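You operate a simulated robot arm through the tools that you are given. There is no shell and no other tool. Be economical: measure what you need, move in short steps, check, and stop when the job is done.

You run a simulated robot arm. Do the job below in one go: nothing can be reset, and whatever is moved stays where it is left.

Task
Fetch the yellow lot card and set it on the press end of the side bench. Count the blue block with holes on the mesh shelf of the trolley, then put as many of the clear cups from the mesh shelf of the trolley on the deck of the yellow pallet. Put the black cap on the mesh shelf of the trolley away on the third level from the bottom of the steel shelf. Take the yellow block and put it on the front of the nozzle bench. Take the silver tube and put it on the front of the nozzle bench. Take the purple block and put it on the black pad. Put the silver ring on the silver cover plate. Any order will do. Set down upright: clear cup, purple block.

The check looks at the end state, three seconds after you hand in, the way a careful person would. Anything else that was tipped, shoved, dropped, spilled or broken makes it a failure. A push-on lid holds only when it is set on centred and level and pressed home; a screw cap is set on level and turned clockwise until tight.

Robot
A 7-joint arm with a two-finger gripper on a trunk, on a base that drives. Base frame: it is fixed to the floor where the robot stands at the start and does not move with it; the origin is under the middle of the robot, x ahead of it, y to its left, z up; the surface under the hand at the start is at about z = 0.84. Readings come in m, rad, newtons and seconds.
With the tool pointing down near the work surface it reaches from about 0.32 to 0.8 m from the robot's upright axis, wherever it stands. Its first joint turns from -2.897 to 2.897 rad. Places, roughly: black cap (6x6x3 cm) [-5, 0.6, 0.5]; black pad (11x8x2 cm) [-4.2, 3.1, 0.8]; blue block with holes (8x4x4 cm) [-4.6, 0.6, 0.5]; clear cup (6x6x8 cm) [-5.2, 0.6, 0.5]; cover plate (25x21x2 cm) [-4.4, 3, 0.8]; deck of the yellow pallet [-1.2, -2.4, 0.6]; front of the nozzle bench (15x85 cm) [-5.34, 3.92, 0.82]; press end of the side bench [0.6, -4.5, 0.9]; purple block (5x4x5 cm) [-5.1, 3, 0.8]; silver ring (7x7x2 cm) [-4.5, 3.1, 0.8]; silver tube (5x5x3 cm) [-5.1, 2.9, 0.8]; third level of the steel shelf [-2.8, 5, 1]; yellow block (5x4x9 cm) [-4.8, 2.9, 0.9]; yellow lot card [0.5, 0.25, 0.75]. Payload 2.45 kg.
Tool frame: the origin (TCP) lies between the finger pads and is the grasp point; the fingertips stand 0.027 m ahead of it; z points along the fingers, y is the line along which they close. Largest opening 0.08 m; the body of the gripper starts 0.054 m behind the TCP.
Orientation is that of the tool frame in the base frame, as [roll, pitch, yaw] about the fixed x, y, z axes, in that order (R = Rz(yaw) Ry(pitch) Rx(roll)). With the fingers straight down and closing along the base's y, the tool's x points along the base's -x, its y along +y and its z along -z.

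Tools
- The arm moves only by the tool servo_tool. Its argument "commands" is a list of rows, each a list of 7 numbers: the closure, from 0 (fully open) to 1 (shut), then the shift along the tool's x, y, z in units of 400 mm (1.0 is 400 mm), then the turn, a rotation vector about the tool's x, y, z in units of 120 degrees (1.0 is 120 degrees). In form: [[jaw, x, y, z, ax, ay, az], ...]. A call has 1 to 12 rows; each row is the pose to reach, as a shift and turn from the pose commanded when the call began, along the tool's axes at that moment. A call with a number of a shift or a turn outside -1 to 1 is refused whole. Rows are played at 5 a second. More than 0.05 m and 0.15 rad between two rows, or a gripper value outside its range, and nothing of the call is played. Where a pose cannot be reached the arm comes as near as it can. A force on the tool above 40 N (or 10 N above the force at the start of the call, whichever is more), or a blocked arm, ends the call early, and 0.2 s more pass. Each finger travels about 0.153 m/s and halts on what it meets, pressing with about 28 N; the grip force reading is that of the motor and also rises with nothing between the fingers. The clock runs only during rows and for 0.2 s after the last one: add rows that repeat a pose to give the fingers time. The reply holds the time, the measured pose of the TCP, the force on the tool along the base axes, the opening and the grip force, in the units named above and with some noise, with the torque about the TCP (base axes, N m) and any sound that the robot's microphone picked up.
- Cameras (640 x 400 px; columns grow to the right, rows downward): "scene" is now at [0.0513, 0.1386, 1.6139]; the picture's right is [-0.03, -1.00, 0.00], its down [-0.81, 0.02, -0.58] and it looks along [0.58, -0.02, -0.81] (base axes); focal length 278 px, centre (320, 200). "wrist" rides on the gripper at [0.063, 0.012, -0.079] in the tool frame; the picture's right is [-0.19, 0.98, 0.00], its down [-0.72, -0.14, -0.68] and it looks along [-0.67, -0.13, 0.73] (tool axes); focal length 226 px, centre (320, 200). There is no depth. A picture from a camera that has moved, and an enlarged one, comes with that camera's place and axes in the base frame and with its lens.
- camera(camera): a new picture of that camera. The clock stands still meanwhile.
- move_column(by): slides the trunk up (or, below 0, down) by that many m; the arm and the scene camera ride with it, the base frame stays. It gives what a move gives, with no picture.
- roll_base(legs): drives the robot by 1 to 6 legs, each [ahead, turn to the left] in m and rad, along the robot's own axes; the way and the turn of a leg run together, so that a leg with both is an arc; at most 1.5 m and 3.142 rad a leg. The arm and the cameras ride along, it lands a little off, and it stops where it bumps. It gives what a move gives.
- head_to(pan, tilt): turns the head with the scene camera to pan (to the left, within 2.094 rad either way) and tilt (down, from -0.506 to 1.204), counted from straight ahead of the robot. It gives what a move gives.
- inspect(camera, box): a new picture of the part [left, top, right, bottom] of that camera's present view, enlarged. The clock stands still meanwhile.
- hand_in(): hands the job in; it is judged then, once.

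Work in short steps. Places have to be worked out from the pictures, the camera data and where the tool is seen: move nearer, look again, correct. Check each grasp and each placing, and mend what went wrong. You have 483 turns and 220 pictures in all, those below and enlarged ones among them. Open the gripper and draw the arm clear of the work before you hand the job in, unless the task says otherwise; then end with one line.

The tools are called after ">>>" by a JSON object that holds its "op" and its "data". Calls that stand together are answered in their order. servo_tool: Moves the arm, as the interface text tells. Its arguments: {"type":"object","properties":{"commands":{"type":"array","items":{"type":"array","items":{"type":"number"}}}},"required":["commands"]} The other tools are called the same way: move_column (by) slides the trunk up or down; roll_base (legs) drives the base; head_to (pan, tilt) turns the head that bears the scene camera; camera (camera) takes a picture; inspect (camera, box) takes an enlarged picture of a part of a camera's view; hand_in () hands the job in.

At the start:

```text
clock: 0.0
tcp_pos: [0.4202, 0.2934, 1.0522]
tcp_rot: [-3.141, -0.001, -3.141]
wrist_force: [-0.6, 0.2, 0.3]
moment: [0.01, 0.0, -0.01]
finger_gap: 0.0801
grasp_force: 0.2
trunk travel left (down, up): [-0.25, 0.29]
robot x, y, heading: [-0.0006, -0.0003, 0.003]
head pan, tilt: [-0.028, 0.949]
```

scene: 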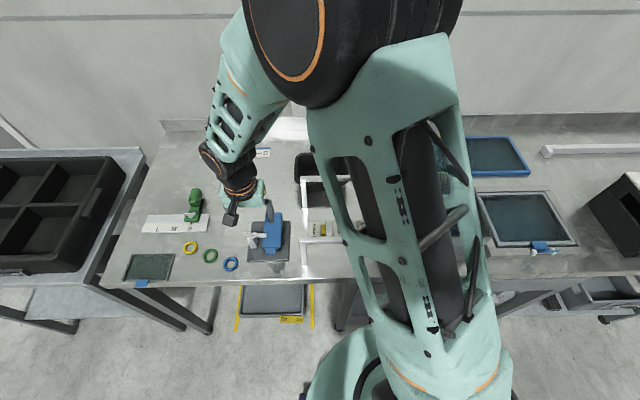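
wrist: 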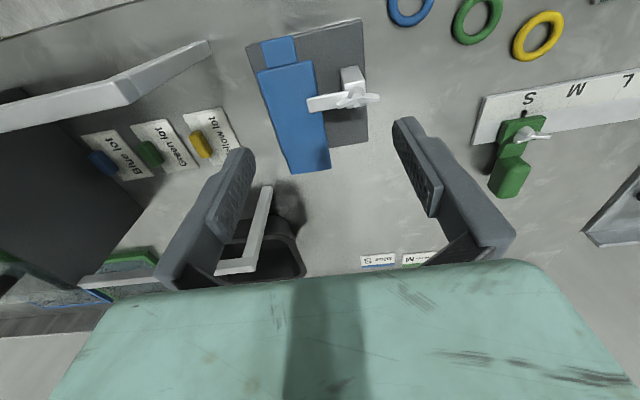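

I'll look at the lot cards closer through both cameras to learn their place and height.

>>> {"op": "inspect", "data": {"camera": "wrist", "box": [60, 80, 260, 205]}}

>>> {"op": "inspect", "data": {"camera": "scene", "box": [230, 140, 390, 280]}}

```text
3.20 times, centred on (160, 142) of wrist
camera zoom: at [0.3576, 0.3073, 1.1302], right [0.19, 0.98, 0.0], down [0.72, -0.14, 0.68], along [0.67, -0.13, -0.73], focal length 723 px, centre (832, 384)
```

zoom: 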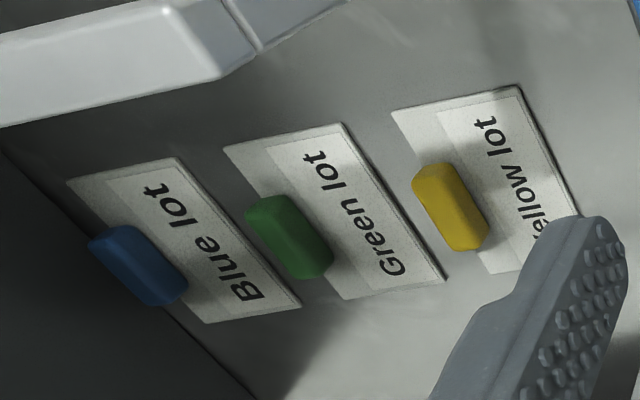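

```text
2.86 times, centred on (310, 210) of scene
camera zoom: at [0.0513, 0.1386, 1.6139], right [-0.03, -1.0, 0.0], down [-0.81, 0.02, -0.58], along [0.58, -0.02, -0.81], focal length 794 px, centre (349, 171)
```

zoom: 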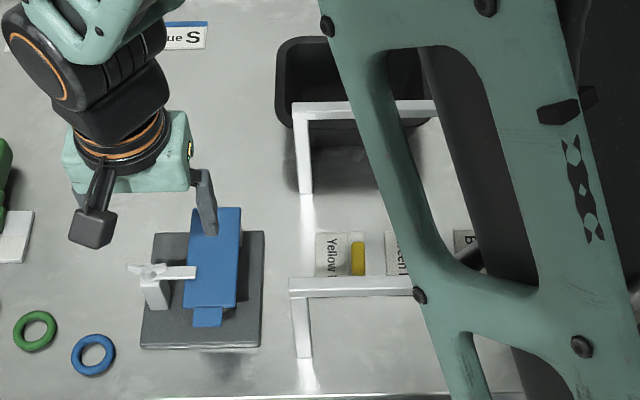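

The yellow tab sits near (0.48, 0.114, 0.85) between two raised bars (x≈0.38 and 0.58, tops ≈0.98). I'll move above it while turning the hand 90° so the camera doesn't meet the bars.

>>> {"op": "servo_tool", "data": {"commands": [[0, -0.0125, -0.0375, 0, 0, 0, 0.0625], [0, -0.025, -0.075, 0, 0, 0, 0.125], [0, -0.0375, -0.1125, 0, 0, 0, 0.1875], [0, -0.05, -0.15, 0, 0, 0, 0.25], [0, -0.0625, -0.1875, 0, 0, 0, 0.3125], [0, -0.075, -0.225, 0, 0, 0, 0.375], [0, -0.0875, -0.2625, 0, 0, 0, 0.4375], [0, -0.1, -0.3, 0, 0, 0, 0.5], [0, -0.1125, -0.3375, 0, 0, 0, 0.5625], [0, -0.125, -0.375, 0, 0, 0, 0.625], [0, -0.1375, -0.4125, 0, 0, 0, 0.6875], [0, -0.15, -0.45, 0, 0, 0, 0.75]]}}

>>> {"op": "camera", "data": {"camera": "wrist"}}

>>> {"op": "camera", "data": {"camera": "scene"}}

```text
clock: 2.6
tcp_pos: [0.4796, 0.1125, 1.0484]
tcp_rot: [-3.141, 0.001, 1.57]
wrist_force: [0.4, 0.5, 0.0]
moment: [0.05, 0.04, -0.04]
finger_gap: 0.0802
grasp_force: 0.1
trunk travel left (down, up): [-0.25, 0.29]
robot x, y, heading: [-0.0003, 0.0018, 0.0]
head pan, tilt: [-0.028, 0.949]
```

```text
215 pictures are left
camera wrist: at [0.4939, 0.1777, 1.1291], right [0.98, -0.2, 0.0], down [-0.14, -0.72, 0.68], along [-0.13, -0.67, -0.73], focal length 226 px, centre (320, 200)
```

wrist: 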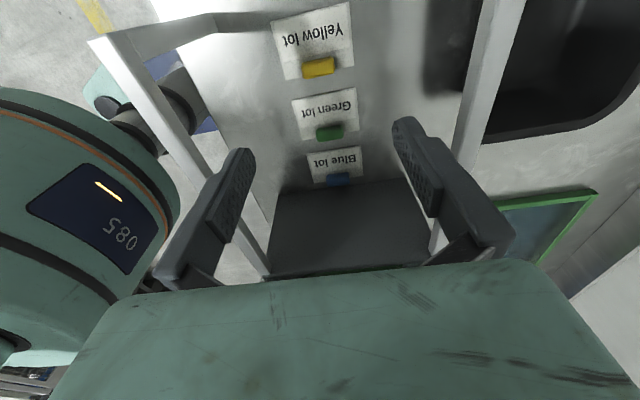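

```text
214 pictures are left
camera scene: at [0.0514, 0.1383, 1.6139], right [-0.03, -1.0, 0.0], down [-0.81, 0.02, -0.58], along [0.58, -0.02, -0.81], focal length 278 px, centre (320, 200)
```

scene: 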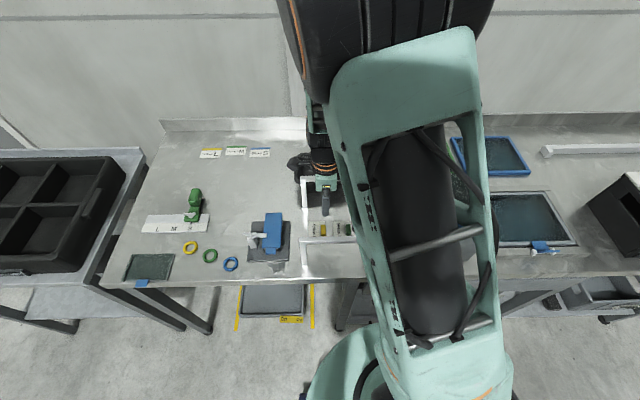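

Tab re-measured at about (0.480, 0.116). I go down between the bars to z≈0.90 and check.

>>> {"op": "servo_tool", "data": {"commands": [[0, 0.008, 0, 0.1, 0, 0, 0], [0, 0.008, 0, 0.2, 0, 0, 0], [0, 0.008, 0, 0.3, 0, 0, 0], [0, 0.008, 0, 0.37, 0, 0, 0], [0, 0.008, 0, 0.37, 0, 0, 0]]}}

>>> {"op": "camera", "data": {"camera": "wrist"}}

```text
clock: 3.8
tcp_pos: [0.4801, 0.1131, 0.9013]
tcp_rot: [-3.141, 0.0, 1.57]
wrist_force: [0.4, -0.2, -0.4]
moment: [0.02, -0.04, -0.02]
finger_gap: 0.0799
grasp_force: 0.1
trunk travel left (down, up): [-0.25, 0.29]
robot x, y, heading: [-0.0034, -0.0002, 0.006]
head pan, tilt: [-0.028, 0.949]
```

```text
213 pictures are left
camera wrist: at [0.4936, 0.1791, 0.9806], right [0.98, -0.19, 0.0], down [-0.14, -0.72, 0.68], along [-0.13, -0.67, -0.73], focal length 226 px, centre (320, 200)
```

wrist: 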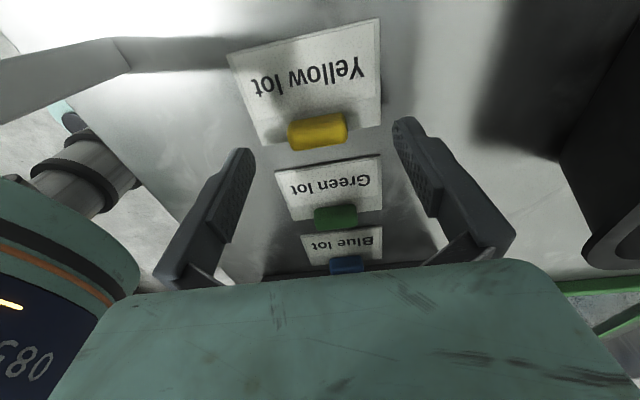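

Tab at about (0.480, 0.118). I descend to tips just above the card and close.

>>> {"op": "servo_tool", "data": {"commands": [[0, 0.01, 0, 0.035, 0, 0, 0], [0, 0.012, 0, 0.072, 0, 0, 0], [0, 0.012, 0, 0.072, 0, 0, 0], [1, 0.012, 0, 0.072, 0, 0, 0], [1, 0.012, 0, 0.072, 0, 0, 0], [1, 0.012, 0, 0.072, 0, 0, 0]]}}

>>> {"op": "camera", "data": {"camera": "wrist"}}

```text
clock: 4.4
tcp_pos: [0.4795, 0.1184, 0.8802]
tcp_rot: [-3.14, -0.001, 1.569]
wrist_force: [-3.2, -0.3, 16.6]
moment: [0.0, 0.83, 0.05]
finger_gap: 0.0785
grasp_force: 0.0
trunk travel left (down, up): [-0.25, 0.29]
robot x, y, heading: [0.0013, -0.0018, 0.004]
head pan, tilt: [-0.028, 0.949]
stopped in row 2: the force on the tool passed its limit at 56 N (the readings are from after the stop); the commanded pose is now the measured one
```

```text
212 pictures are left
camera wrist: at [0.493, 0.1839, 0.9595], right [0.98, -0.19, 0.0], down [-0.14, -0.72, 0.68], along [-0.13, -0.67, -0.73], focal length 226 px, centre (320, 200)
```

wrist: 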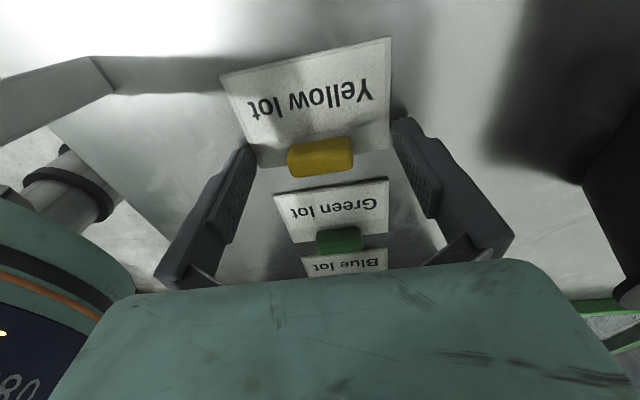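

One fingertip met the surface at tip height ≈0.853. I raise 3 mm and close on the tab there.

>>> {"op": "servo_tool", "data": {"commands": [[0, 0, 0, -0.008, 0, 0, 0], [1, 0, 0, -0.006, 0, 0, 0], [1, 0, 0, -0.006, 0, 0, 0], [1, 0, 0, -0.006, 0, 0, 0], [1, 0, 0, -0.006, 0, 0, 0]]}}

>>> {"op": "camera", "data": {"camera": "wrist"}}

```text
clock: 5.6
tcp_pos: [0.4797, 0.1194, 0.8825]
tcp_rot: [-3.138, -0.001, 1.572]
wrist_force: [-1.5, -0.1, 0.5]
moment: [0.0, -0.05, 0.01]
finger_gap: 0.0345
grasp_force: 28.6
trunk travel left (down, up): [-0.25, 0.29]
robot x, y, heading: [0.0015, 0.0041, 0.001]
head pan, tilt: [-0.028, 0.949]
```

```text
211 pictures are left
camera wrist: at [0.4933, 0.1847, 0.9614], right [0.98, -0.19, 0.0], down [-0.14, -0.72, 0.68], along [-0.13, -0.67, -0.73], focal length 226 px, centre (320, 200)
```

wrist: 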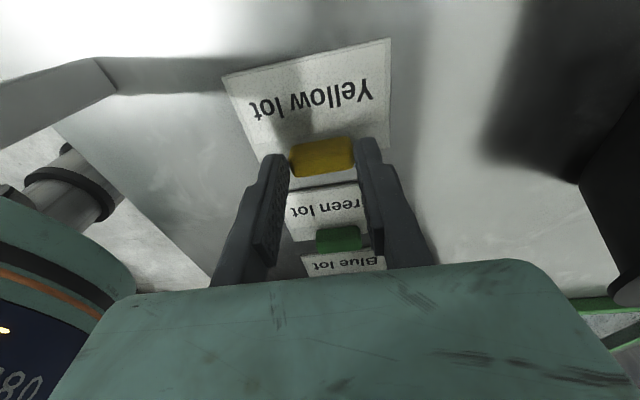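

The tab is held (gap 34.5 mm). I lift straight up clear of the bars.

>>> {"op": "servo_tool", "data": {"commands": [[1, 0, 0, -0.06, 0, 0, 0], [1, 0, 0, -0.16, 0, 0, 0], [1, 0, 0, -0.27, 0, 0, 0], [1, 0, 0, -0.38, 0, 0, 0], [1, 0, 0, -0.49, 0, 0, 0], [1, 0, 0, -0.55, 0, 0, 0]]}}

>>> {"op": "camera", "data": {"camera": "wrist"}}

>>> {"op": "head_to", "data": {"pan": -1.5, "tilt": 0.3}}

>>> {"op": "camera", "data": {"camera": "scene"}}

```text
clock: 7.0
tcp_pos: [0.4787, 0.1198, 1.1041]
tcp_rot: [-3.14, -0.002, 1.572]
wrist_force: [0.0, 0.1, 0.1]
moment: [-0.02, -0.01, 0.01]
finger_gap: 0.0347
grasp_force: 27.6
trunk travel left (down, up): [-0.25, 0.29]
robot x, y, heading: [0.0011, 0.0044, 0.002]
head pan, tilt: [-0.028, 0.949]
```

```text
210 pictures are left
camera wrist: at [0.4919, 0.1847, 1.1829], right [0.98, -0.19, 0.0], down [-0.14, -0.72, 0.68], along [-0.13, -0.67, -0.73], focal length 226 px, centre (320, 200)
```

wrist: 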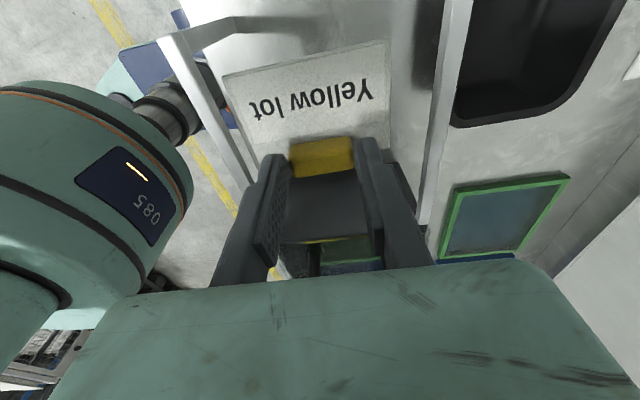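

```text
clock: 8.6
tcp_pos: [0.4797, 0.1197, 1.1031]
tcp_rot: [-3.139, -0.001, 1.57]
wrist_force: [-0.3, 0.5, -0.2]
moment: [0.0, 0.05, 0.0]
finger_gap: 0.0345
grasp_force: 27.5
trunk travel left (down, up): [-0.25, 0.29]
robot x, y, heading: [0.0011, 0.001, 0.006]
head pan, tilt: [-1.499, 0.3]
```

```text
209 pictures are left
camera scene: at [-0.0146, 0.0475, 1.6698], right [-1.0, -0.07, 0.0], down [-0.02, 0.3, -0.96], along [0.07, -0.95, -0.3], focal length 278 px, centre (320, 200)
```

scene: 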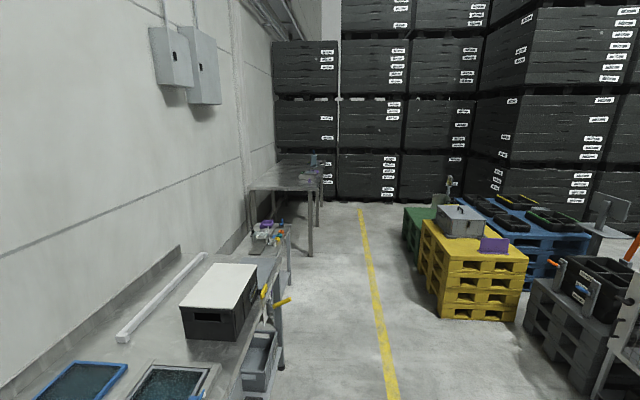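

The card is held. Before driving I look around behind and left to map the hall.

>>> {"op": "head_to", "data": {"pan": -2.094, "tilt": 0.3}}

>>> {"op": "camera", "data": {"camera": "scene"}}

>>> {"op": "head_to", "data": {"pan": 2.094, "tilt": 0.3}}

>>> {"op": "camera", "data": {"camera": "scene"}}

>>> {"op": "head_to", "data": {"pan": 1.2, "tilt": 0.3}}

>>> {"op": "camera", "data": {"camera": "scene"}}

```text
clock: 9.6
tcp_pos: [0.4792, 0.1202, 1.103]
tcp_rot: [-3.14, -0.002, 1.571]
wrist_force: [-0.2, 0.0, 0.5]
moment: [-0.01, 0.0, -0.01]
finger_gap: 0.0348
grasp_force: 28.2
trunk travel left (down, up): [-0.25, 0.29]
robot x, y, heading: [0.0024, -0.0023, -0.001]
head pan, tilt: [-2.094, 0.3]
```

```text
208 pictures are left
camera scene: at [-0.068, 0.0597, 1.6699], right [-0.87, 0.5, 0.0], down [0.15, 0.26, -0.96], along [-0.48, -0.83, -0.3], focal length 278 px, centre (320, 200)
```

scene: 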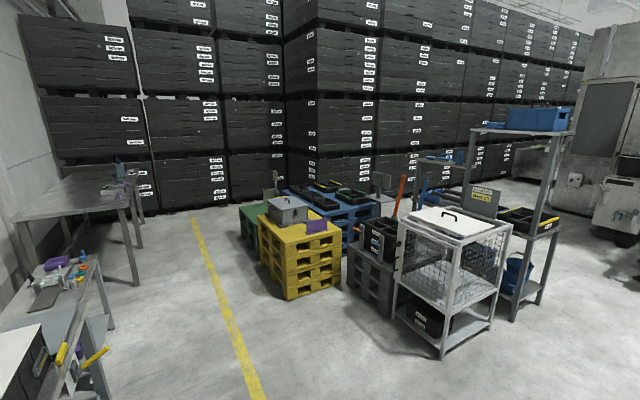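

```text
clock: 13.0
tcp_pos: [0.4787, 0.1186, 1.1034]
tcp_rot: [-3.14, -0.003, 1.571]
wrist_force: [-0.2, -0.5, 0.9]
moment: [0.0, 0.01, 0.03]
finger_gap: 0.0343
grasp_force: 28.2
trunk travel left (down, up): [-0.25, 0.29]
robot x, y, heading: [0.0011, 0.0006, 0.001]
head pan, tilt: [2.094, 0.3]
```

```text
207 pictures are left
camera scene: at [-0.068, 0.2215, 1.6698], right [0.87, 0.5, 0.0], down [0.15, -0.26, -0.96], along [-0.48, 0.83, -0.3], focal length 278 px, centre (320, 200)
```

scene: 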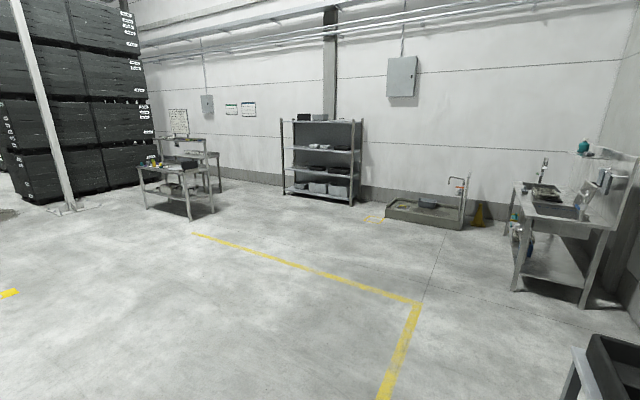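

```text
clock: 14.2
tcp_pos: [0.478, 0.1197, 1.1038]
tcp_rot: [-3.141, -0.003, 1.572]
wrist_force: [0.5, 0.5, -0.1]
moment: [0.02, 0.02, 0.01]
finger_gap: 0.0347
grasp_force: 28.2
trunk travel left (down, up): [-0.25, 0.29]
robot x, y, heading: [-0.0018, 0.0008, -0.001]
head pan, tilt: [1.201, 0.3]
```

```text
206 pictures are left
camera scene: at [0.0124, 0.2277, 1.6698], right [0.93, -0.36, 0.0], down [-0.11, -0.28, -0.96], along [0.34, 0.89, -0.3], focal length 278 px, centre (320, 200)
```

scene: 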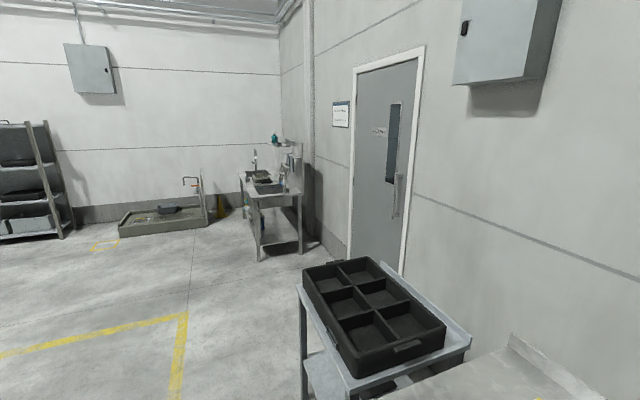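

The aisle at x≈-0.3 between benches and pallets is clear. I back off, turn right, and drive down it to about y=-3.2, then look.

>>> {"op": "roll_base", "data": {"legs": [[-0.3, 0], [0, -1.571], [1.5, 0], [1.5, 0]]}}

>>> {"op": "head_to", "data": {"pan": 0.4, "tilt": 0.45}}

>>> {"op": "camera", "data": {"camera": "scene"}}

```text
clock: 34.4
tcp_pos: [-0.1508, -3.5122, 1.1036]
tcp_rot: [-3.141, -0.002, -0.006]
wrist_force: [0.4, 0.7, 0.6]
moment: [0.0, -0.01, -0.01]
finger_gap: 0.0347
grasp_force: 28.0
trunk travel left (down, up): [-0.25, 0.29]
robot x, y, heading: [-0.2688, -3.0364, -1.58]
head pan, tilt: [1.201, 0.3]
```

```text
clock: 35.5
tcp_pos: [-0.149, -3.5106, 1.1036]
tcp_rot: [-3.141, -0.002, -0.005]
wrist_force: [0.1, -0.1, -0.3]
moment: [0.02, -0.02, -0.01]
finger_gap: 0.0346
grasp_force: 28.2
trunk travel left (down, up): [-0.25, 0.29]
robot x, y, heading: [-0.2659, -3.032, -1.576]
head pan, tilt: [0.4, 0.45]
```

```text
205 pictures are left
camera scene: at [-0.0936, -3.0975, 1.6559], right [-0.92, -0.38, 0.0], down [-0.17, 0.4, -0.9], along [0.35, -0.83, -0.44], focal length 278 px, centre (320, 200)
```

scene: 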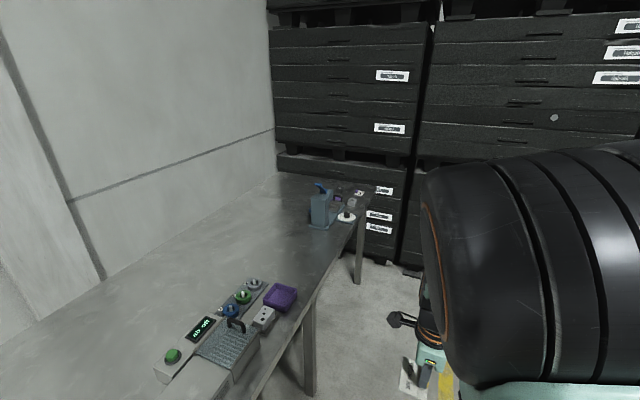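

The press stands near (0.41,-4.32) on the bench; racks beyond y≈-5.25. I drive to y≈-4.45, turn to face the bench, and look.

>>> {"op": "roll_base", "data": {"legs": [[1.42, 0], [0, 1.571]]}}

>>> {"op": "head_to", "data": {"pan": 0.0, "tilt": 0.7}}

>>> {"op": "camera", "data": {"camera": "scene"}}

```text
clock: 46.5
tcp_pos: [0.1923, -4.3107, 1.1033]
tcp_rot: [-3.14, -0.001, 1.596]
wrist_force: [-1.1, -0.1, 0.0]
moment: [-0.01, -0.04, 0.03]
finger_gap: 0.0344
grasp_force: 27.9
trunk travel left (down, up): [-0.25, 0.29]
robot x, y, heading: [-0.2825, -4.4435, 0.025]
head pan, tilt: [0.4, 0.45]
```

```text
clock: 47.4
tcp_pos: [0.1925, -4.3095, 1.1022]
tcp_rot: [-3.141, -0.002, 1.594]
wrist_force: [-0.5, 0.4, -0.6]
moment: [0.0, 0.0, -0.03]
finger_gap: 0.0348
grasp_force: 28.4
trunk travel left (down, up): [-0.25, 0.29]
robot x, y, heading: [-0.2846, -4.4445, 0.025]
head pan, tilt: [0.0, 0.7]
```

```text
204 pictures are left
camera scene: at [-0.223, -4.3002, 1.6337], right [0.03, -1.0, 0.0], down [-0.64, -0.02, -0.77], along [0.76, 0.02, -0.64], focal length 278 px, centre (320, 200)
```

scene: 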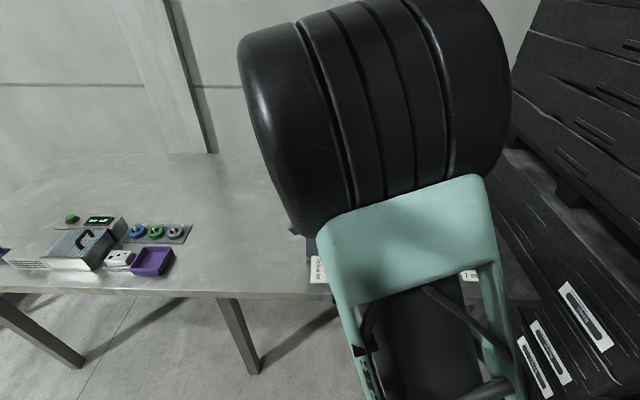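

The arm hides the press end; I use the wrist camera.

>>> {"op": "camera", "data": {"camera": "wrist"}}

>>> {"op": "head_to", "data": {"pan": -0.5, "tilt": 0.8}}

>>> {"op": "camera", "data": {"camera": "scene"}}

```text
203 pictures are left
camera wrist: at [0.2045, -4.2455, 1.1824], right [0.99, -0.17, 0.0], down [-0.12, -0.72, 0.68], along [-0.12, -0.67, -0.73], focal length 226 px, centre (320, 200)
```

wrist: 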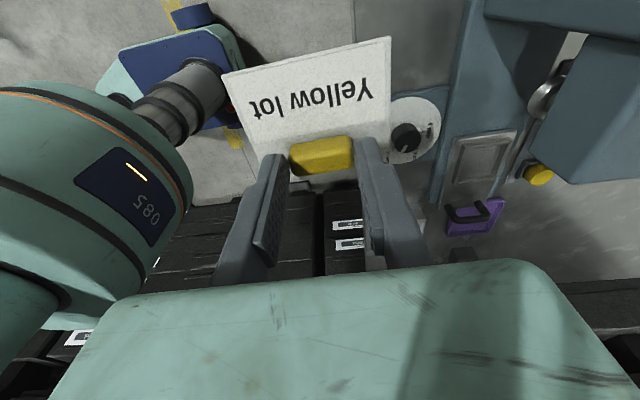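

```text
clock: 48.3
tcp_pos: [0.1941, -4.3107, 1.1044]
tcp_rot: [-3.138, -0.002, 1.596]
wrist_force: [0.5, 0.6, 0.5]
moment: [0.0, -0.01, 0.01]
finger_gap: 0.0345
grasp_force: 27.8
trunk travel left (down, up): [-0.25, 0.29]
robot x, y, heading: [-0.2842, -4.4422, 0.023]
head pan, tilt: [-0.499, 0.799]
```

```text
202 pictures are left
camera scene: at [-0.2361, -4.3392, 1.6255], right [-0.46, -0.89, 0.0], down [-0.64, 0.33, -0.7], along [0.62, -0.32, -0.72], focal length 278 px, centre (320, 200)
```

scene: 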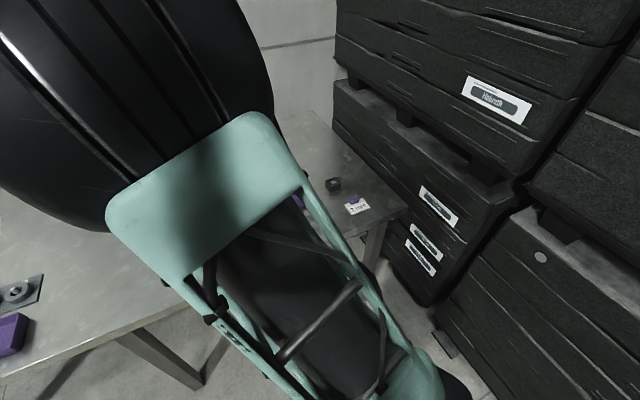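

The free patch is behind/beyond the press around (0.68,-4.62). I raise the trunk first to clear the press, turn slightly right and roll up to the bench.

>>> {"op": "move_column", "data": {"by": 0.22}}

>>> {"op": "roll_base", "data": {"legs": [[0, -0.21], [0.24, 0]]}}

>>> {"op": "camera", "data": {"camera": "wrist"}}

```text
clock: 50.7
tcp_pos: [0.1923, -4.3107, 1.3235]
tcp_rot: [-3.139, -0.002, 1.593]
wrist_force: [0.1, -0.5, -0.4]
moment: [-0.02, 0.01, -0.02]
finger_gap: 0.0347
grasp_force: 27.7
trunk travel left (down, up): [-0.47, 0.07]
robot x, y, heading: [-0.2836, -4.4458, 0.023]
head pan, tilt: [-0.499, 0.799]
```

```text
clock: 53.2
tcp_pos: [0.4437, -4.4529, 1.3214]
tcp_rot: [-3.139, -0.002, 1.392]
wrist_force: [0.0, -0.2, -0.4]
moment: [0.0, 0.03, 0.02]
finger_gap: 0.0347
grasp_force: 28.2
trunk travel left (down, up): [-0.47, 0.07]
robot x, y, heading: [-0.051, -4.4836, -0.183]
head pan, tilt: [-0.499, 0.799]
```

```text
201 pictures are left
camera wrist: at [0.4682, -4.3912, 1.4021], right [0.93, -0.36, 0.0], down [-0.27, -0.68, 0.68], along [-0.25, -0.63, -0.73], focal length 226 px, centre (320, 200)
```

wrist: 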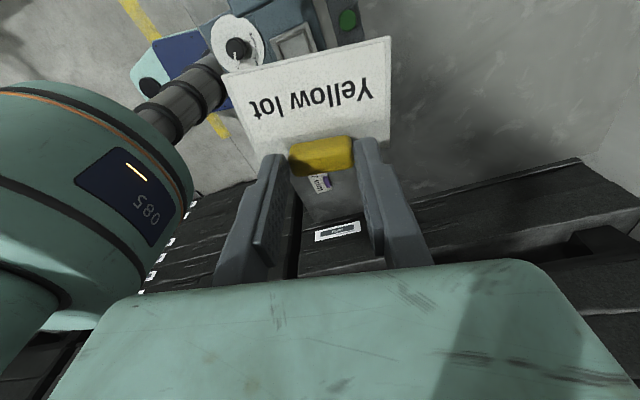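

Free surface around (0.66,-4.66). I move the hand above it at this height.

>>> {"op": "servo_tool", "data": {"commands": [[1, -0.052, 0.078, 0, 0, 0, 0], [1, -0.103, 0.156, 0, 0, 0, 0], [1, -0.155, 0.234, 0, 0, 0, 0], [1, -0.206, 0.312, 0, 0, 0, 0], [1, -0.258, 0.389, 0, 0, 0, 0], [1, -0.31, 0.467, 0, 0, 0, 0], [1, -0.361, 0.545, 0, 0, 0, 0], [1, -0.413, 0.623, 0, 0, 0, 0]]}}

>>> {"op": "camera", "data": {"camera": "wrist"}}

>>> {"op": "head_to", "data": {"pan": 0.1, "tilt": 0.7}}

>>> {"op": "camera", "data": {"camera": "scene"}}

```text
clock: 55.0
tcp_pos: [0.6618, -4.6622, 1.3213]
tcp_rot: [-3.137, -0.004, 1.391]
wrist_force: [0.6, -0.9, -0.1]
moment: [0.02, 0.03, 0.0]
finger_gap: 0.0342
grasp_force: 27.8
trunk travel left (down, up): [-0.47, 0.07]
robot x, y, heading: [-0.0525, -4.4857, -0.182]
head pan, tilt: [-0.499, 0.799]
```

```text
200 pictures are left
camera wrist: at [0.6858, -4.6009, 1.4015], right [0.93, -0.37, 0.0], down [-0.27, -0.68, 0.68], along [-0.25, -0.63, -0.73], focal length 226 px, centre (320, 200)
```

wrist: 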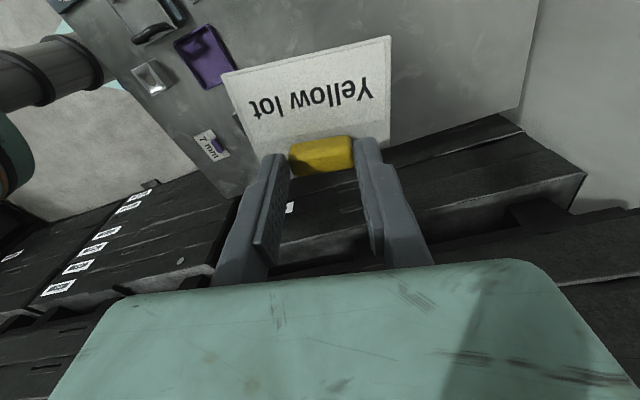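

```text
clock: 56.0
tcp_pos: [0.6594, -4.6608, 1.3245]
tcp_rot: [-3.14, -0.003, 1.392]
wrist_force: [0.0, 0.2, -0.5]
moment: [-0.02, 0.02, 0.0]
finger_gap: 0.035
grasp_force: 27.9
trunk travel left (down, up): [-0.47, 0.07]
robot x, y, heading: [-0.0528, -4.4905, -0.184]
head pan, tilt: [0.099, 0.7]
```

```text
199 pictures are left
camera scene: at [0.0389, -4.3502, 1.8537], right [-0.08, -1.0, 0.0], down [-0.64, 0.05, -0.76], along [0.76, -0.06, -0.64], focal length 278 px, centre (320, 200)
```

scene: 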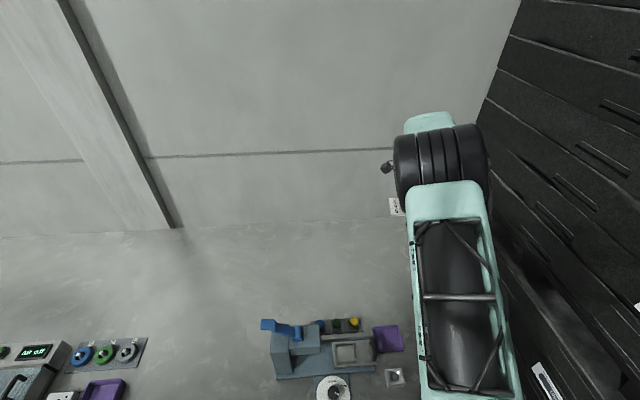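

The spot is free. I lower to TCP z≈0.98 and look.

>>> {"op": "servo_tool", "data": {"commands": [[1, 0, 0, 0.11, 0, 0, 0], [1, 0, 0, 0.22, 0, 0, 0], [1, 0, 0, 0.33, 0, 0, 0], [1, 0, 0, 0.44, 0, 0, 0], [1, 0, 0, 0.55, 0, 0, 0], [1, 0, 0, 0.66, 0, 0, 0], [1, 0, 0, 0.77, 0, 0, 0], [1, 0, 0, 0.84, 0, 0, 0]]}}

>>> {"op": "camera", "data": {"camera": "wrist"}}

```text
clock: 57.8
tcp_pos: [0.6606, -4.6586, 0.9871]
tcp_rot: [3.141, -0.002, 1.393]
wrist_force: [-0.6, 0.2, 1.0]
moment: [0.01, 0.01, 0.0]
finger_gap: 0.0347
grasp_force: 28.3
trunk travel left (down, up): [-0.47, 0.07]
robot x, y, heading: [-0.0527, -4.4858, -0.18]
head pan, tilt: [0.099, 0.7]
```

```text
198 pictures are left
camera wrist: at [0.6841, -4.5963, 1.066], right [0.93, -0.36, 0.0], down [-0.27, -0.68, 0.68], along [-0.25, -0.63, -0.73], focal length 226 px, centre (320, 200)
```

wrist: 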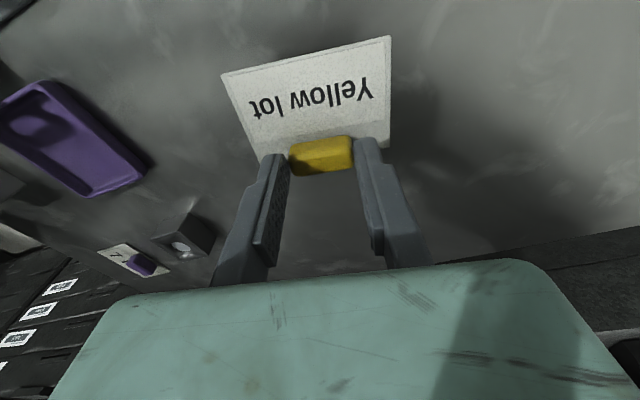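

Clear around. I lower gently until contact is felt.

>>> {"op": "servo_tool", "data": {"commands": [[1, 0, 0, 0.05, 0, 0, 0], [1, 0, 0, 0.1, 0, 0, 0], [1, 0, 0, 0.14, 0, 0, 0], [1, 0, 0, 0.16, 0, 0, 0], [1, 0, 0, 0.175, 0, 0, 0], [1, 0, 0, 0.175, 0, 0, 0]]}}

>>> {"op": "camera", "data": {"camera": "wrist"}}

```text
clock: 59.2
tcp_pos: [0.6585, -4.6595, 0.9213]
tcp_rot: [3.138, -0.003, 1.393]
wrist_force: [0.2, 1.1, 29.1]
moment: [0.42, -0.01, -0.02]
finger_gap: 0.0344
grasp_force: 28.0
trunk travel left (down, up): [-0.47, 0.07]
robot x, y, heading: [-0.0508, -4.4874, -0.177]
head pan, tilt: [0.099, 0.7]
```

```text
197 pictures are left
camera wrist: at [0.6832, -4.5973, 1.0006], right [0.93, -0.36, 0.0], down [-0.27, -0.68, 0.68], along [-0.24, -0.63, -0.73], focal length 226 px, centre (320, 200)
```

wrist: 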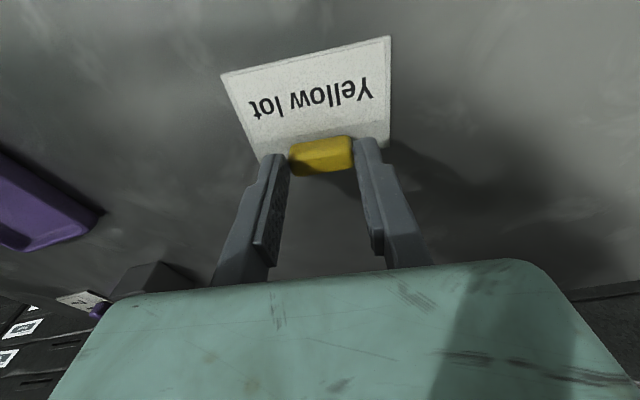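

Contact at z≈0.921 (29 N). I ease up 3 mm, open, and lift away.

>>> {"op": "servo_tool", "data": {"commands": [[1, 0, 0, -0.005, 0, 0, 0], [0.3, 0, 0, -0.005, 0, 0, 0], [0.3, 0, 0, -0.005, 0, 0, 0], [0.1, 0, 0, -0.005, 0, 0, 0], [0.1, 0, 0, -0.06, 0, 0, 0], [0.1, 0, 0, -0.17, 0, 0, 0], [0.1, 0, 0, -0.28, 0, 0, 0]]}}

>>> {"op": "camera", "data": {"camera": "wrist"}}

```text
clock: 60.8
tcp_pos: [0.6573, -4.6579, 1.0292]
tcp_rot: [-3.138, -0.001, 1.394]
wrist_force: [-0.6, 0.0, -0.9]
moment: [0.01, -0.01, 0.0]
finger_gap: 0.0721
grasp_force: 0.1
trunk travel left (down, up): [-0.47, 0.07]
robot x, y, heading: [-0.0486, -4.4857, -0.18]
head pan, tilt: [0.099, 0.7]
```

```text
196 pictures are left
camera wrist: at [0.6817, -4.5958, 1.1087], right [0.93, -0.36, 0.0], down [-0.27, -0.68, 0.68], along [-0.25, -0.63, -0.73], focal length 226 px, centre (320, 200)
```

wrist: 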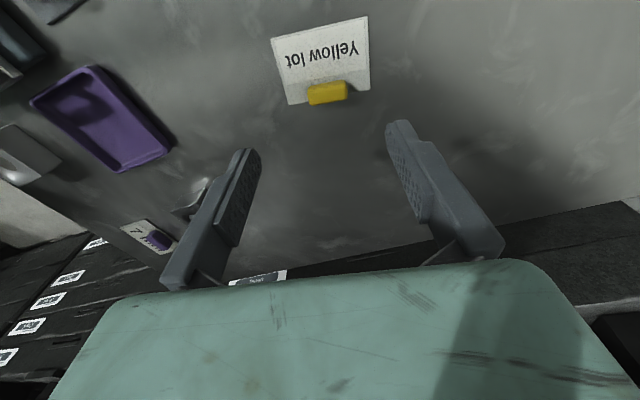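

The card lies flat on the press end. I raise and retract the arm, then back away.

>>> {"op": "servo_tool", "data": {"commands": [[0, 0, 0, -0.12, 0, 0, 0], [0, 0, 0, -0.24, 0, 0, 0], [0, 0, 0, -0.36, 0, 0, 0], [0, 0, 0, -0.48, 0, 0, 0], [0, 0, 0, -0.6, 0, 0, 0], [0, 0, 0, -0.7, 0, 0, 0], [0, 0.05, -0.1, -0.7, 0, 0, 0], [0, 0.1, -0.2, -0.7, 0, 0, 0], [0, 0.15, -0.3, -0.7, 0, 0, 0], [0, 0.2, -0.4, -0.7, 0, 0, 0], [0, 0.25, -0.5, -0.7, 0, 0, 0], [0, 0.25, -0.6, -0.7, 0, 0, 0]]}}

>>> {"op": "head_to", "data": {"pan": 0.1, "tilt": 0.7}}

>>> {"op": "camera", "data": {"camera": "scene"}}

```text
clock: 63.4
tcp_pos: [0.437, -4.5203, 1.311]
tcp_rot: [3.14, -0.003, 1.39]
wrist_force: [-0.4, -0.7, 0.4]
moment: [0.02, -0.02, -0.02]
finger_gap: 0.0801
grasp_force: 0.1
trunk travel left (down, up): [-0.47, 0.07]
robot x, y, heading: [-0.0466, -4.4855, -0.178]
head pan, tilt: [0.099, 0.7]
```

```text
clock: 64.0
tcp_pos: [0.4396, -4.5199, 1.3104]
tcp_rot: [-3.14, -0.001, 1.391]
wrist_force: [0.2, 0.4, -0.2]
moment: [0.02, 0.02, 0.0]
finger_gap: 0.0801
grasp_force: 0.0
trunk travel left (down, up): [-0.47, 0.07]
robot x, y, heading: [-0.0531, -4.4851, -0.179]
head pan, tilt: [0.099, 0.7]
```

```text
195 pictures are left
camera scene: at [0.0396, -4.3499, 1.8536], right [-0.08, -1.0, 0.0], down [-0.64, 0.05, -0.76], along [0.76, -0.06, -0.64], focal length 278 px, centre (320, 200)
```

scene: 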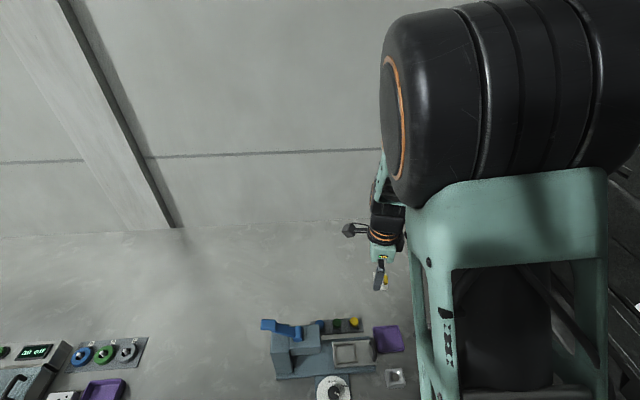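

Now to the trolley area: back off, turn to +y, and drive up the aisle.

>>> {"op": "roll_base", "data": {"legs": [[-0.25, 0], [0, 1.75], [1.5, 0], [1.5, 0], [1.5, 0]]}}

```text
clock: 91.4
tcp_pos: [-0.3059, 0.5753, 1.3097]
tcp_rot: [-3.138, -0.001, 3.12]
wrist_force: [0.9, 0.2, 0.1]
moment: [0.02, -0.02, -0.01]
finger_gap: 0.0797
grasp_force: 0.0
trunk travel left (down, up): [-0.47, 0.07]
robot x, y, heading: [-0.2643, 0.0836, 1.549]
head pan, tilt: [0.099, 0.7]
```

I turn to face −x and look down the lane.

>>> {"op": "roll_base", "data": {"legs": [[0, 1.59], [1.3, 0]]}}

>>> {"op": "head_to", "data": {"pan": 0.0, "tilt": 0.3}}

>>> {"op": "camera", "data": {"camera": "scene"}}

```text
clock: 102.0
tcp_pos: [-2.0593, -0.0015, 1.3096]
tcp_rot: [-3.14, -0.002, -1.549]
wrist_force: [0.4, 0.1, 0.3]
moment: [-0.01, 0.0, 0.03]
finger_gap: 0.0797
grasp_force: 0.0
trunk travel left (down, up): [-0.47, 0.07]
robot x, y, heading: [-1.5748, 0.0634, -3.119]
head pan, tilt: [0.099, 0.7]
```

```text
clock: 102.8
tcp_pos: [-2.059, -0.0017, 1.311]
tcp_rot: [-3.139, -0.002, -1.551]
wrist_force: [-0.6, 1.0, -0.6]
moment: [-0.01, -0.03, 0.0]
finger_gap: 0.08
grasp_force: 0.0
trunk travel left (down, up): [-0.47, 0.07]
robot x, y, heading: [-1.5734, 0.062, -3.124]
head pan, tilt: [0.0, 0.3]
```

```text
194 pictures are left
camera scene: at [-1.6463, -0.0796, 1.8897], right [-0.02, 1.0, 0.0], down [0.3, 0.01, -0.95], along [-0.95, -0.02, -0.3], focal length 278 px, centre (320, 200)
```

scene: 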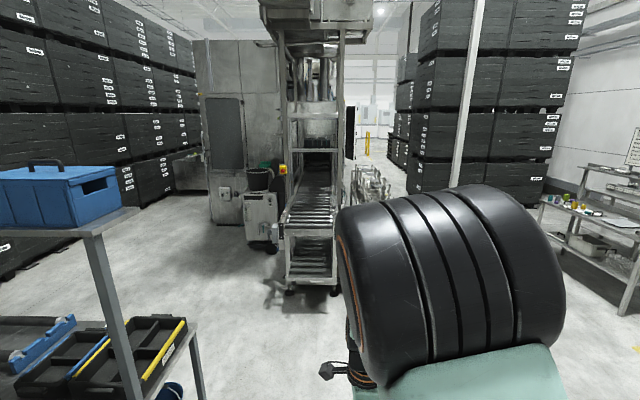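

A conveyor machine stands ahead at x<-4.2, y≈-0.1; the trolley is right of it. I go toward (-3.2,1.3) for a clear look.

>>> {"op": "roll_base", "data": {"legs": [[0, -0.64], [1.5, 0], [0.5, 0], [0, 0.8]]}}

>>> {"op": "head_to", "data": {"pan": 0.45, "tilt": 0.45}}

>>> {"op": "camera", "data": {"camera": "scene"}}

```text
clock: 116.6
tcp_pos: [-3.6679, 1.047, 1.3101]
tcp_rot: [-3.139, -0.003, -1.38]
wrist_force: [-0.8, 0.4, -0.2]
moment: [-0.01, 0.01, 0.0]
finger_gap: 0.0802
grasp_force: 0.2
trunk travel left (down, up): [-0.47, 0.07]
robot x, y, heading: [-3.198, 1.1965, -2.957]
head pan, tilt: [0.0, 0.3]
```

```text
clock: 117.5
tcp_pos: [-3.668, 1.0457, 1.3098]
tcp_rot: [-3.14, -0.001, -1.379]
wrist_force: [0.0, -0.1, -0.2]
moment: [0.0, -0.02, -0.01]
finger_gap: 0.08
grasp_force: 0.1
trunk travel left (down, up): [-0.47, 0.07]
robot x, y, heading: [-3.2026, 1.1933, -2.952]
head pan, tilt: [0.45, 0.45]
```

```text
193 pictures are left
camera scene: at [-3.2298, 1.0035, 1.8759], right [-0.6, 0.8, 0.0], down [0.35, 0.26, -0.9], along [-0.72, -0.54, -0.44], focal length 278 px, centre (320, 200)
```

scene: 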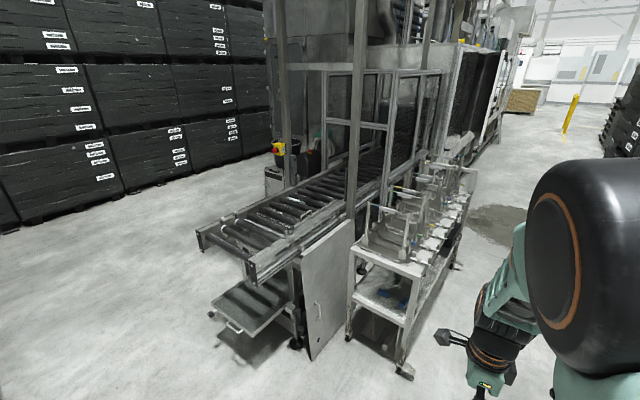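

I see the trolley along the machine, open on the +y side. Zooming in on it.

>>> {"op": "inspect", "data": {"camera": "scene", "box": [330, 150, 490, 380]}}

```text
1.74 times, centred on (410, 265) of scene
camera zoom: at [-3.2298, 1.0035, 1.8759], right [-0.6, 0.8, 0.0], down [0.35, 0.26, -0.9], along [-0.72, -0.54, -0.44], focal length 484 px, centre (164, 87)
```

zoom: 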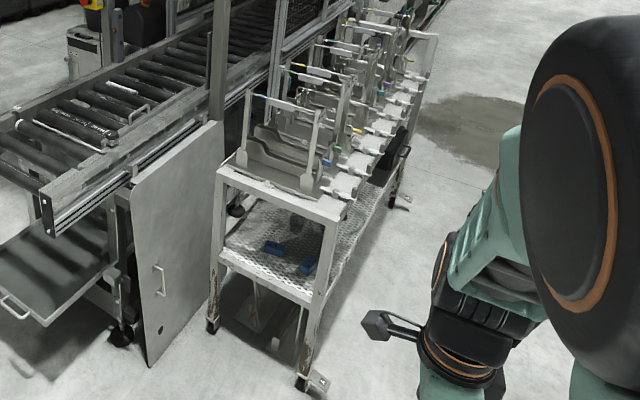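

The mesh shelf (z≈0.49) lies under the top (z≈0.86), trolley x −4.5…−5.85, y 0.3…0.75. I drive to its +y side, face it and lower the trunk to look under.

>>> {"op": "roll_base", "data": {"legs": [[0, -0.36], [1.5, 0], [0.25, 0], [0, 1.745]]}}

>>> {"op": "move_column", "data": {"by": -0.3}}

>>> {"op": "head_to", "data": {"pan": 0.3, "tilt": 0.7}}

>>> {"op": "camera", "data": {"camera": "scene"}}

```text
clock: 131.9
tcp_pos: [-4.8479, 1.0105, 1.3111]
tcp_rot: [-3.139, -0.002, 0.024]
wrist_force: [-0.6, 0.7, -0.1]
moment: [0.03, -0.01, 0.0]
finger_gap: 0.0798
grasp_force: 0.2
trunk travel left (down, up): [-0.47, 0.07]
robot x, y, heading: [-4.9096, 1.4973, -1.546]
head pan, tilt: [0.45, 0.45]
```

```text
clock: 134.9
tcp_pos: [-4.8481, 1.0106, 1.0096]
tcp_rot: [-3.14, -0.002, 0.022]
wrist_force: [0.3, 1.7, 1.2]
moment: [0.01, -0.04, -0.02]
finger_gap: 0.0801
grasp_force: 0.1
trunk travel left (down, up): [-0.17, 0.37]
robot x, y, heading: [-4.912, 1.4962, -1.548]
head pan, tilt: [0.45, 0.45]
```

```text
clock: 135.6
tcp_pos: [-4.8475, 1.0113, 1.0095]
tcp_rot: [-3.141, -0.004, 0.023]
wrist_force: [0.4, -0.6, 0.7]
moment: [-0.01, 0.05, 0.01]
finger_gap: 0.08
grasp_force: 0.0
trunk travel left (down, up): [-0.17, 0.37]
robot x, y, heading: [-4.9131, 1.495, -1.546]
head pan, tilt: [0.3, 0.7]
```

```text
191 pictures are left
camera scene: at [-4.7478, 1.4389, 1.5538], right [-0.95, -0.32, 0.0], down [-0.21, 0.61, -0.77], along [0.24, -0.73, -0.64], focal length 278 px, centre (320, 200)
```

scene: 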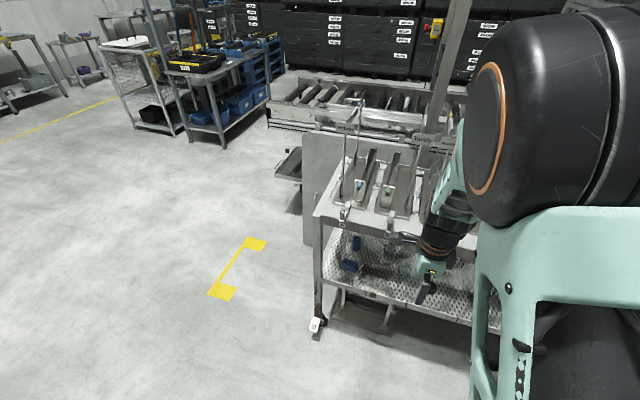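

The arm blocks the head camera, so I'll make the hand horizontal and use the wrist camera. First turn 90° about the tool axis.

>>> {"op": "servo_tool", "data": {"commands": [[0, 0, 0, 0, 0, 0, 0.0625], [0, 0, 0, 0, 0, 0, 0.125], [0, 0, 0, 0, 0, 0, 0.1875], [0, 0, 0, 0, 0, 0, 0.25], [0, 0, 0, 0, 0, 0, 0.3125], [0, 0, 0, 0, 0, 0, 0.375], [0, 0, 0, 0, 0, 0, 0.4375], [0, 0, 0, 0, 0, 0, 0.5], [0, 0, 0, 0, 0, 0, 0.5625], [0, 0, 0, 0, 0, 0, 0.625], [0, 0, 0, 0, 0, 0, 0.6875], [0, 0, 0, 0, 0, 0, 0.76]]}}

```text
refused: row 12 steps farther than a row can; nothing moved
```

Last step was too large; retry with 0.75 total.

>>> {"op": "servo_tool", "data": {"commands": [[0, 0, 0, 0, 0, 0, 0.0625], [0, 0, 0, 0, 0, 0, 0.125], [0, 0, 0, 0, 0, 0, 0.1875], [0, 0, 0, 0, 0, 0, 0.25], [0, 0, 0, 0, 0, 0, 0.3125], [0, 0, 0, 0, 0, 0, 0.375], [0, 0, 0, 0, 0, 0, 0.4375], [0, 0, 0, 0, 0, 0, 0.5], [0, 0, 0, 0, 0, 0, 0.5625], [0, 0, 0, 0, 0, 0, 0.625], [0, 0, 0, 0, 0, 0, 0.6875], [0, 0, 0, 0, 0, 0, 0.75]]}}

```text
clock: 138.2
tcp_pos: [-4.8479, 1.0105, 1.0099]
tcp_rot: [-3.14, 0.001, -1.553]
wrist_force: [0.0, -0.4, -0.2]
moment: [0.02, 0.02, -0.02]
finger_gap: 0.0801
grasp_force: 0.0
trunk travel left (down, up): [-0.17, 0.37]
robot x, y, heading: [-4.9148, 1.497, -1.549]
head pan, tilt: [0.3, 0.7]
```

I back the robot 0.25 m for room, then pitch the hand to horizontal while extending forward and lowering.

>>> {"op": "roll_base", "data": {"legs": [[-0.25, 0]]}}

>>> {"op": "servo_tool", "data": {"commands": [[0, 0.04, 0, 0, 0, 0.0625, 0], [0, 0.08, 0, 0, 0, 0.125, 0], [0, 0.12, 0, 0, 0, 0.1875, 0], [0, 0.16, 0, 0.0, 0, 0.25, 0], [0, 0.2, 0, 0.05, 0, 0.3125, 0], [0, 0.24, 0, 0.1, 0, 0.375, 0], [0, 0.28, 0, 0.15, 0, 0.4375, 0], [0, 0.32, 0, 0.2, 0, 0.5, 0], [0, 0.36, 0, 0.25, 0, 0.5625, 0], [0, 0.4, 0, 0.3, 0, 0.625, 0], [0, 0.42, 0, 0.35, 0, 0.6875, 0], [0, 0.42, 0, 0.4, 0, 0.75, 0]]}}

>>> {"op": "camera", "data": {"camera": "wrist"}}

```text
clock: 140.1
tcp_pos: [-4.8569, 1.2628, 1.0108]
tcp_rot: [-3.139, 0.0, -1.555]
wrist_force: [0.3, 0.1, -0.1]
moment: [-0.02, -0.01, 0.01]
finger_gap: 0.0802
grasp_force: 0.1
trunk travel left (down, up): [-0.17, 0.37]
robot x, y, heading: [-4.9211, 1.7471, -1.553]
head pan, tilt: [0.3, 0.7]
```

```text
clock: 142.7
tcp_pos: [-4.8532, 1.096, 0.8497]
tcp_rot: [-0.82, -1.569, 2.405]
wrist_force: [0.6, 0.1, -0.3]
moment: [0.04, 0.01, -0.05]
finger_gap: 0.08
grasp_force: 0.1
trunk travel left (down, up): [-0.17, 0.37]
robot x, y, heading: [-4.9202, 1.7512, -1.552]
head pan, tilt: [0.3, 0.7]
```

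```text
190 pictures are left
camera wrist: at [-4.8667, 1.1774, 0.913], right [-0.98, -0.02, -0.2], down [0.13, 0.68, -0.72], along [0.14, -0.73, -0.67], focal length 226 px, centre (320, 200)
```

wrist: 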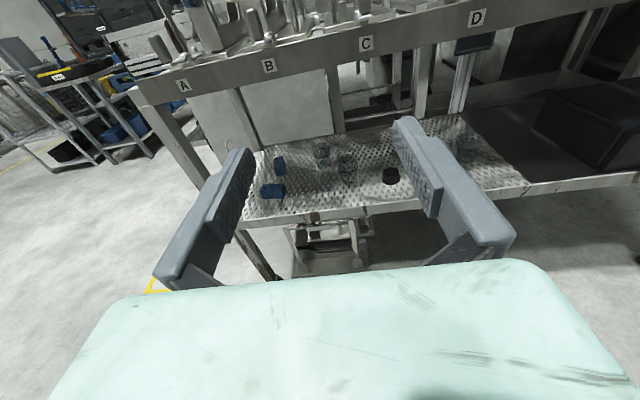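

Great view: blue blocks, clear cups, black cap on the mesh. Zooming to count.

>>> {"op": "inspect", "data": {"camera": "wrist", "box": [235, 110, 525, 225]}}

```text
2.21 times, centred on (380, 168) of wrist
camera zoom: at [-4.8667, 1.1774, 0.913], right [-0.98, -0.02, -0.2], down [0.13, 0.68, -0.72], along [0.14, -0.73, -0.67], focal length 499 px, centre (188, 272)
```

zoom: 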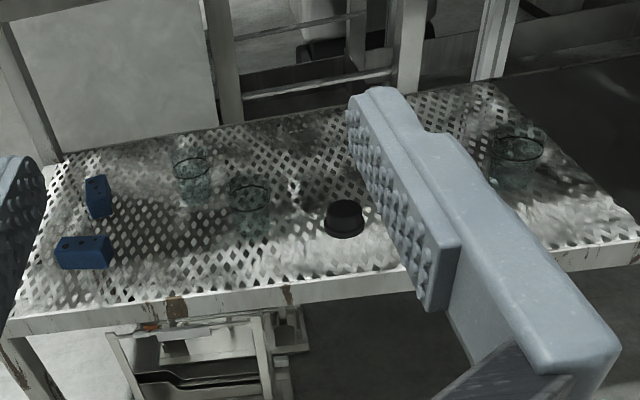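

Two blue blocks visible so far; cups at about (-4.86,.66), (-4.79,.56), (-5.20,.62), cap (-4.98,.67). I pitch the hand 35° down and lower it to z≈0.64 before rolling closer.

>>> {"op": "servo_tool", "data": {"commands": [[0, -0.06, 0, 0, 0, -0.05, 0], [0, -0.12, 0, 0, 0, -0.1, 0], [0, -0.18, 0, 0, 0, -0.15, 0], [0, -0.24, 0, 0, 0, -0.2, 0], [0, -0.3, 0, 0, 0, -0.25, 0], [0, -0.36, 0, 0, 0, -0.2917, 0], [0, -0.42, 0, 0, 0, -0.2917, 0], [0, -0.48, 0, 0, 0, -0.2917, 0], [0, -0.53, 0, 0, 0, -0.2917, 0], [0, -0.53, 0, 0, 0, -0.2917, 0]]}}

>>> {"op": "camera", "data": {"camera": "wrist"}}

```text
clock: 144.9
tcp_pos: [-4.8529, 1.0962, 0.6392]
tcp_rot: [-3.137, -0.958, -1.555]
wrist_force: [0.7, -0.2, 0.1]
moment: [-0.02, 0.02, -0.01]
finger_gap: 0.0802
grasp_force: 0.1
trunk travel left (down, up): [-0.17, 0.37]
robot x, y, heading: [-4.9212, 1.748, -1.553]
head pan, tilt: [0.3, 0.7]
```

```text
188 pictures are left
camera wrist: at [-4.865, 1.1262, 0.7359], right [-0.98, 0.09, -0.16], down [0.13, 0.97, -0.2], along [0.14, -0.21, -0.97], focal length 226 px, centre (320, 200)
```

wrist: 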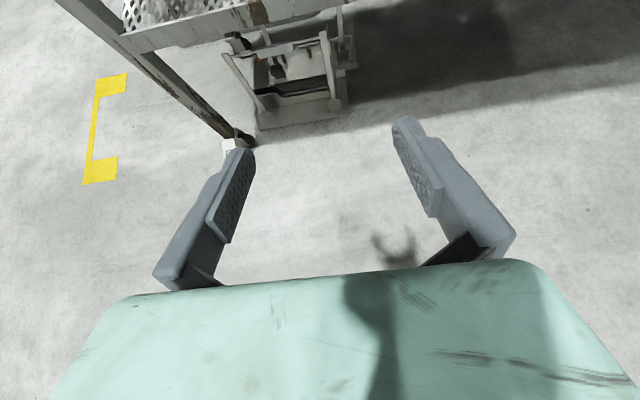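

I roll 0.30 m forward, keeping the hand in front of the shelf.

>>> {"op": "roll_base", "data": {"legs": [[0.3, 0]]}}

>>> {"op": "camera", "data": {"camera": "wrist"}}

```text
clock: 146.9
tcp_pos: [-4.8478, 0.7996, 0.6399]
tcp_rot: [-3.138, -0.958, -1.559]
wrist_force: [0.6, 0.6, -0.6]
moment: [-0.04, -0.02, -0.05]
finger_gap: 0.08
grasp_force: 0.0
trunk travel left (down, up): [-0.17, 0.37]
robot x, y, heading: [-4.9149, 1.4551, -1.554]
head pan, tilt: [0.3, 0.7]
```

```text
187 pictures are left
camera wrist: at [-4.8612, 0.8303, 0.736], right [-0.98, 0.1, -0.16], down [0.13, 0.97, -0.2], along [0.14, -0.21, -0.97], focal length 226 px, centre (320, 200)
```

wrist: 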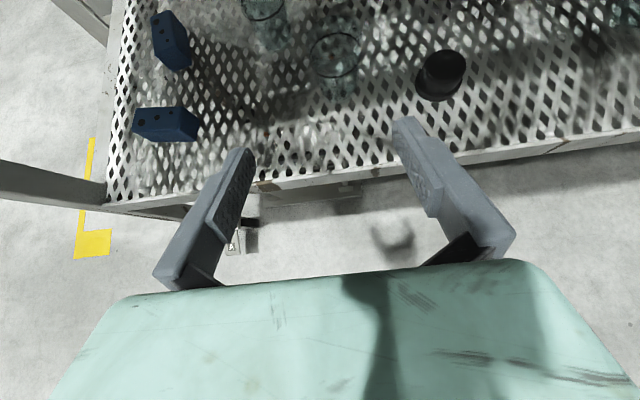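

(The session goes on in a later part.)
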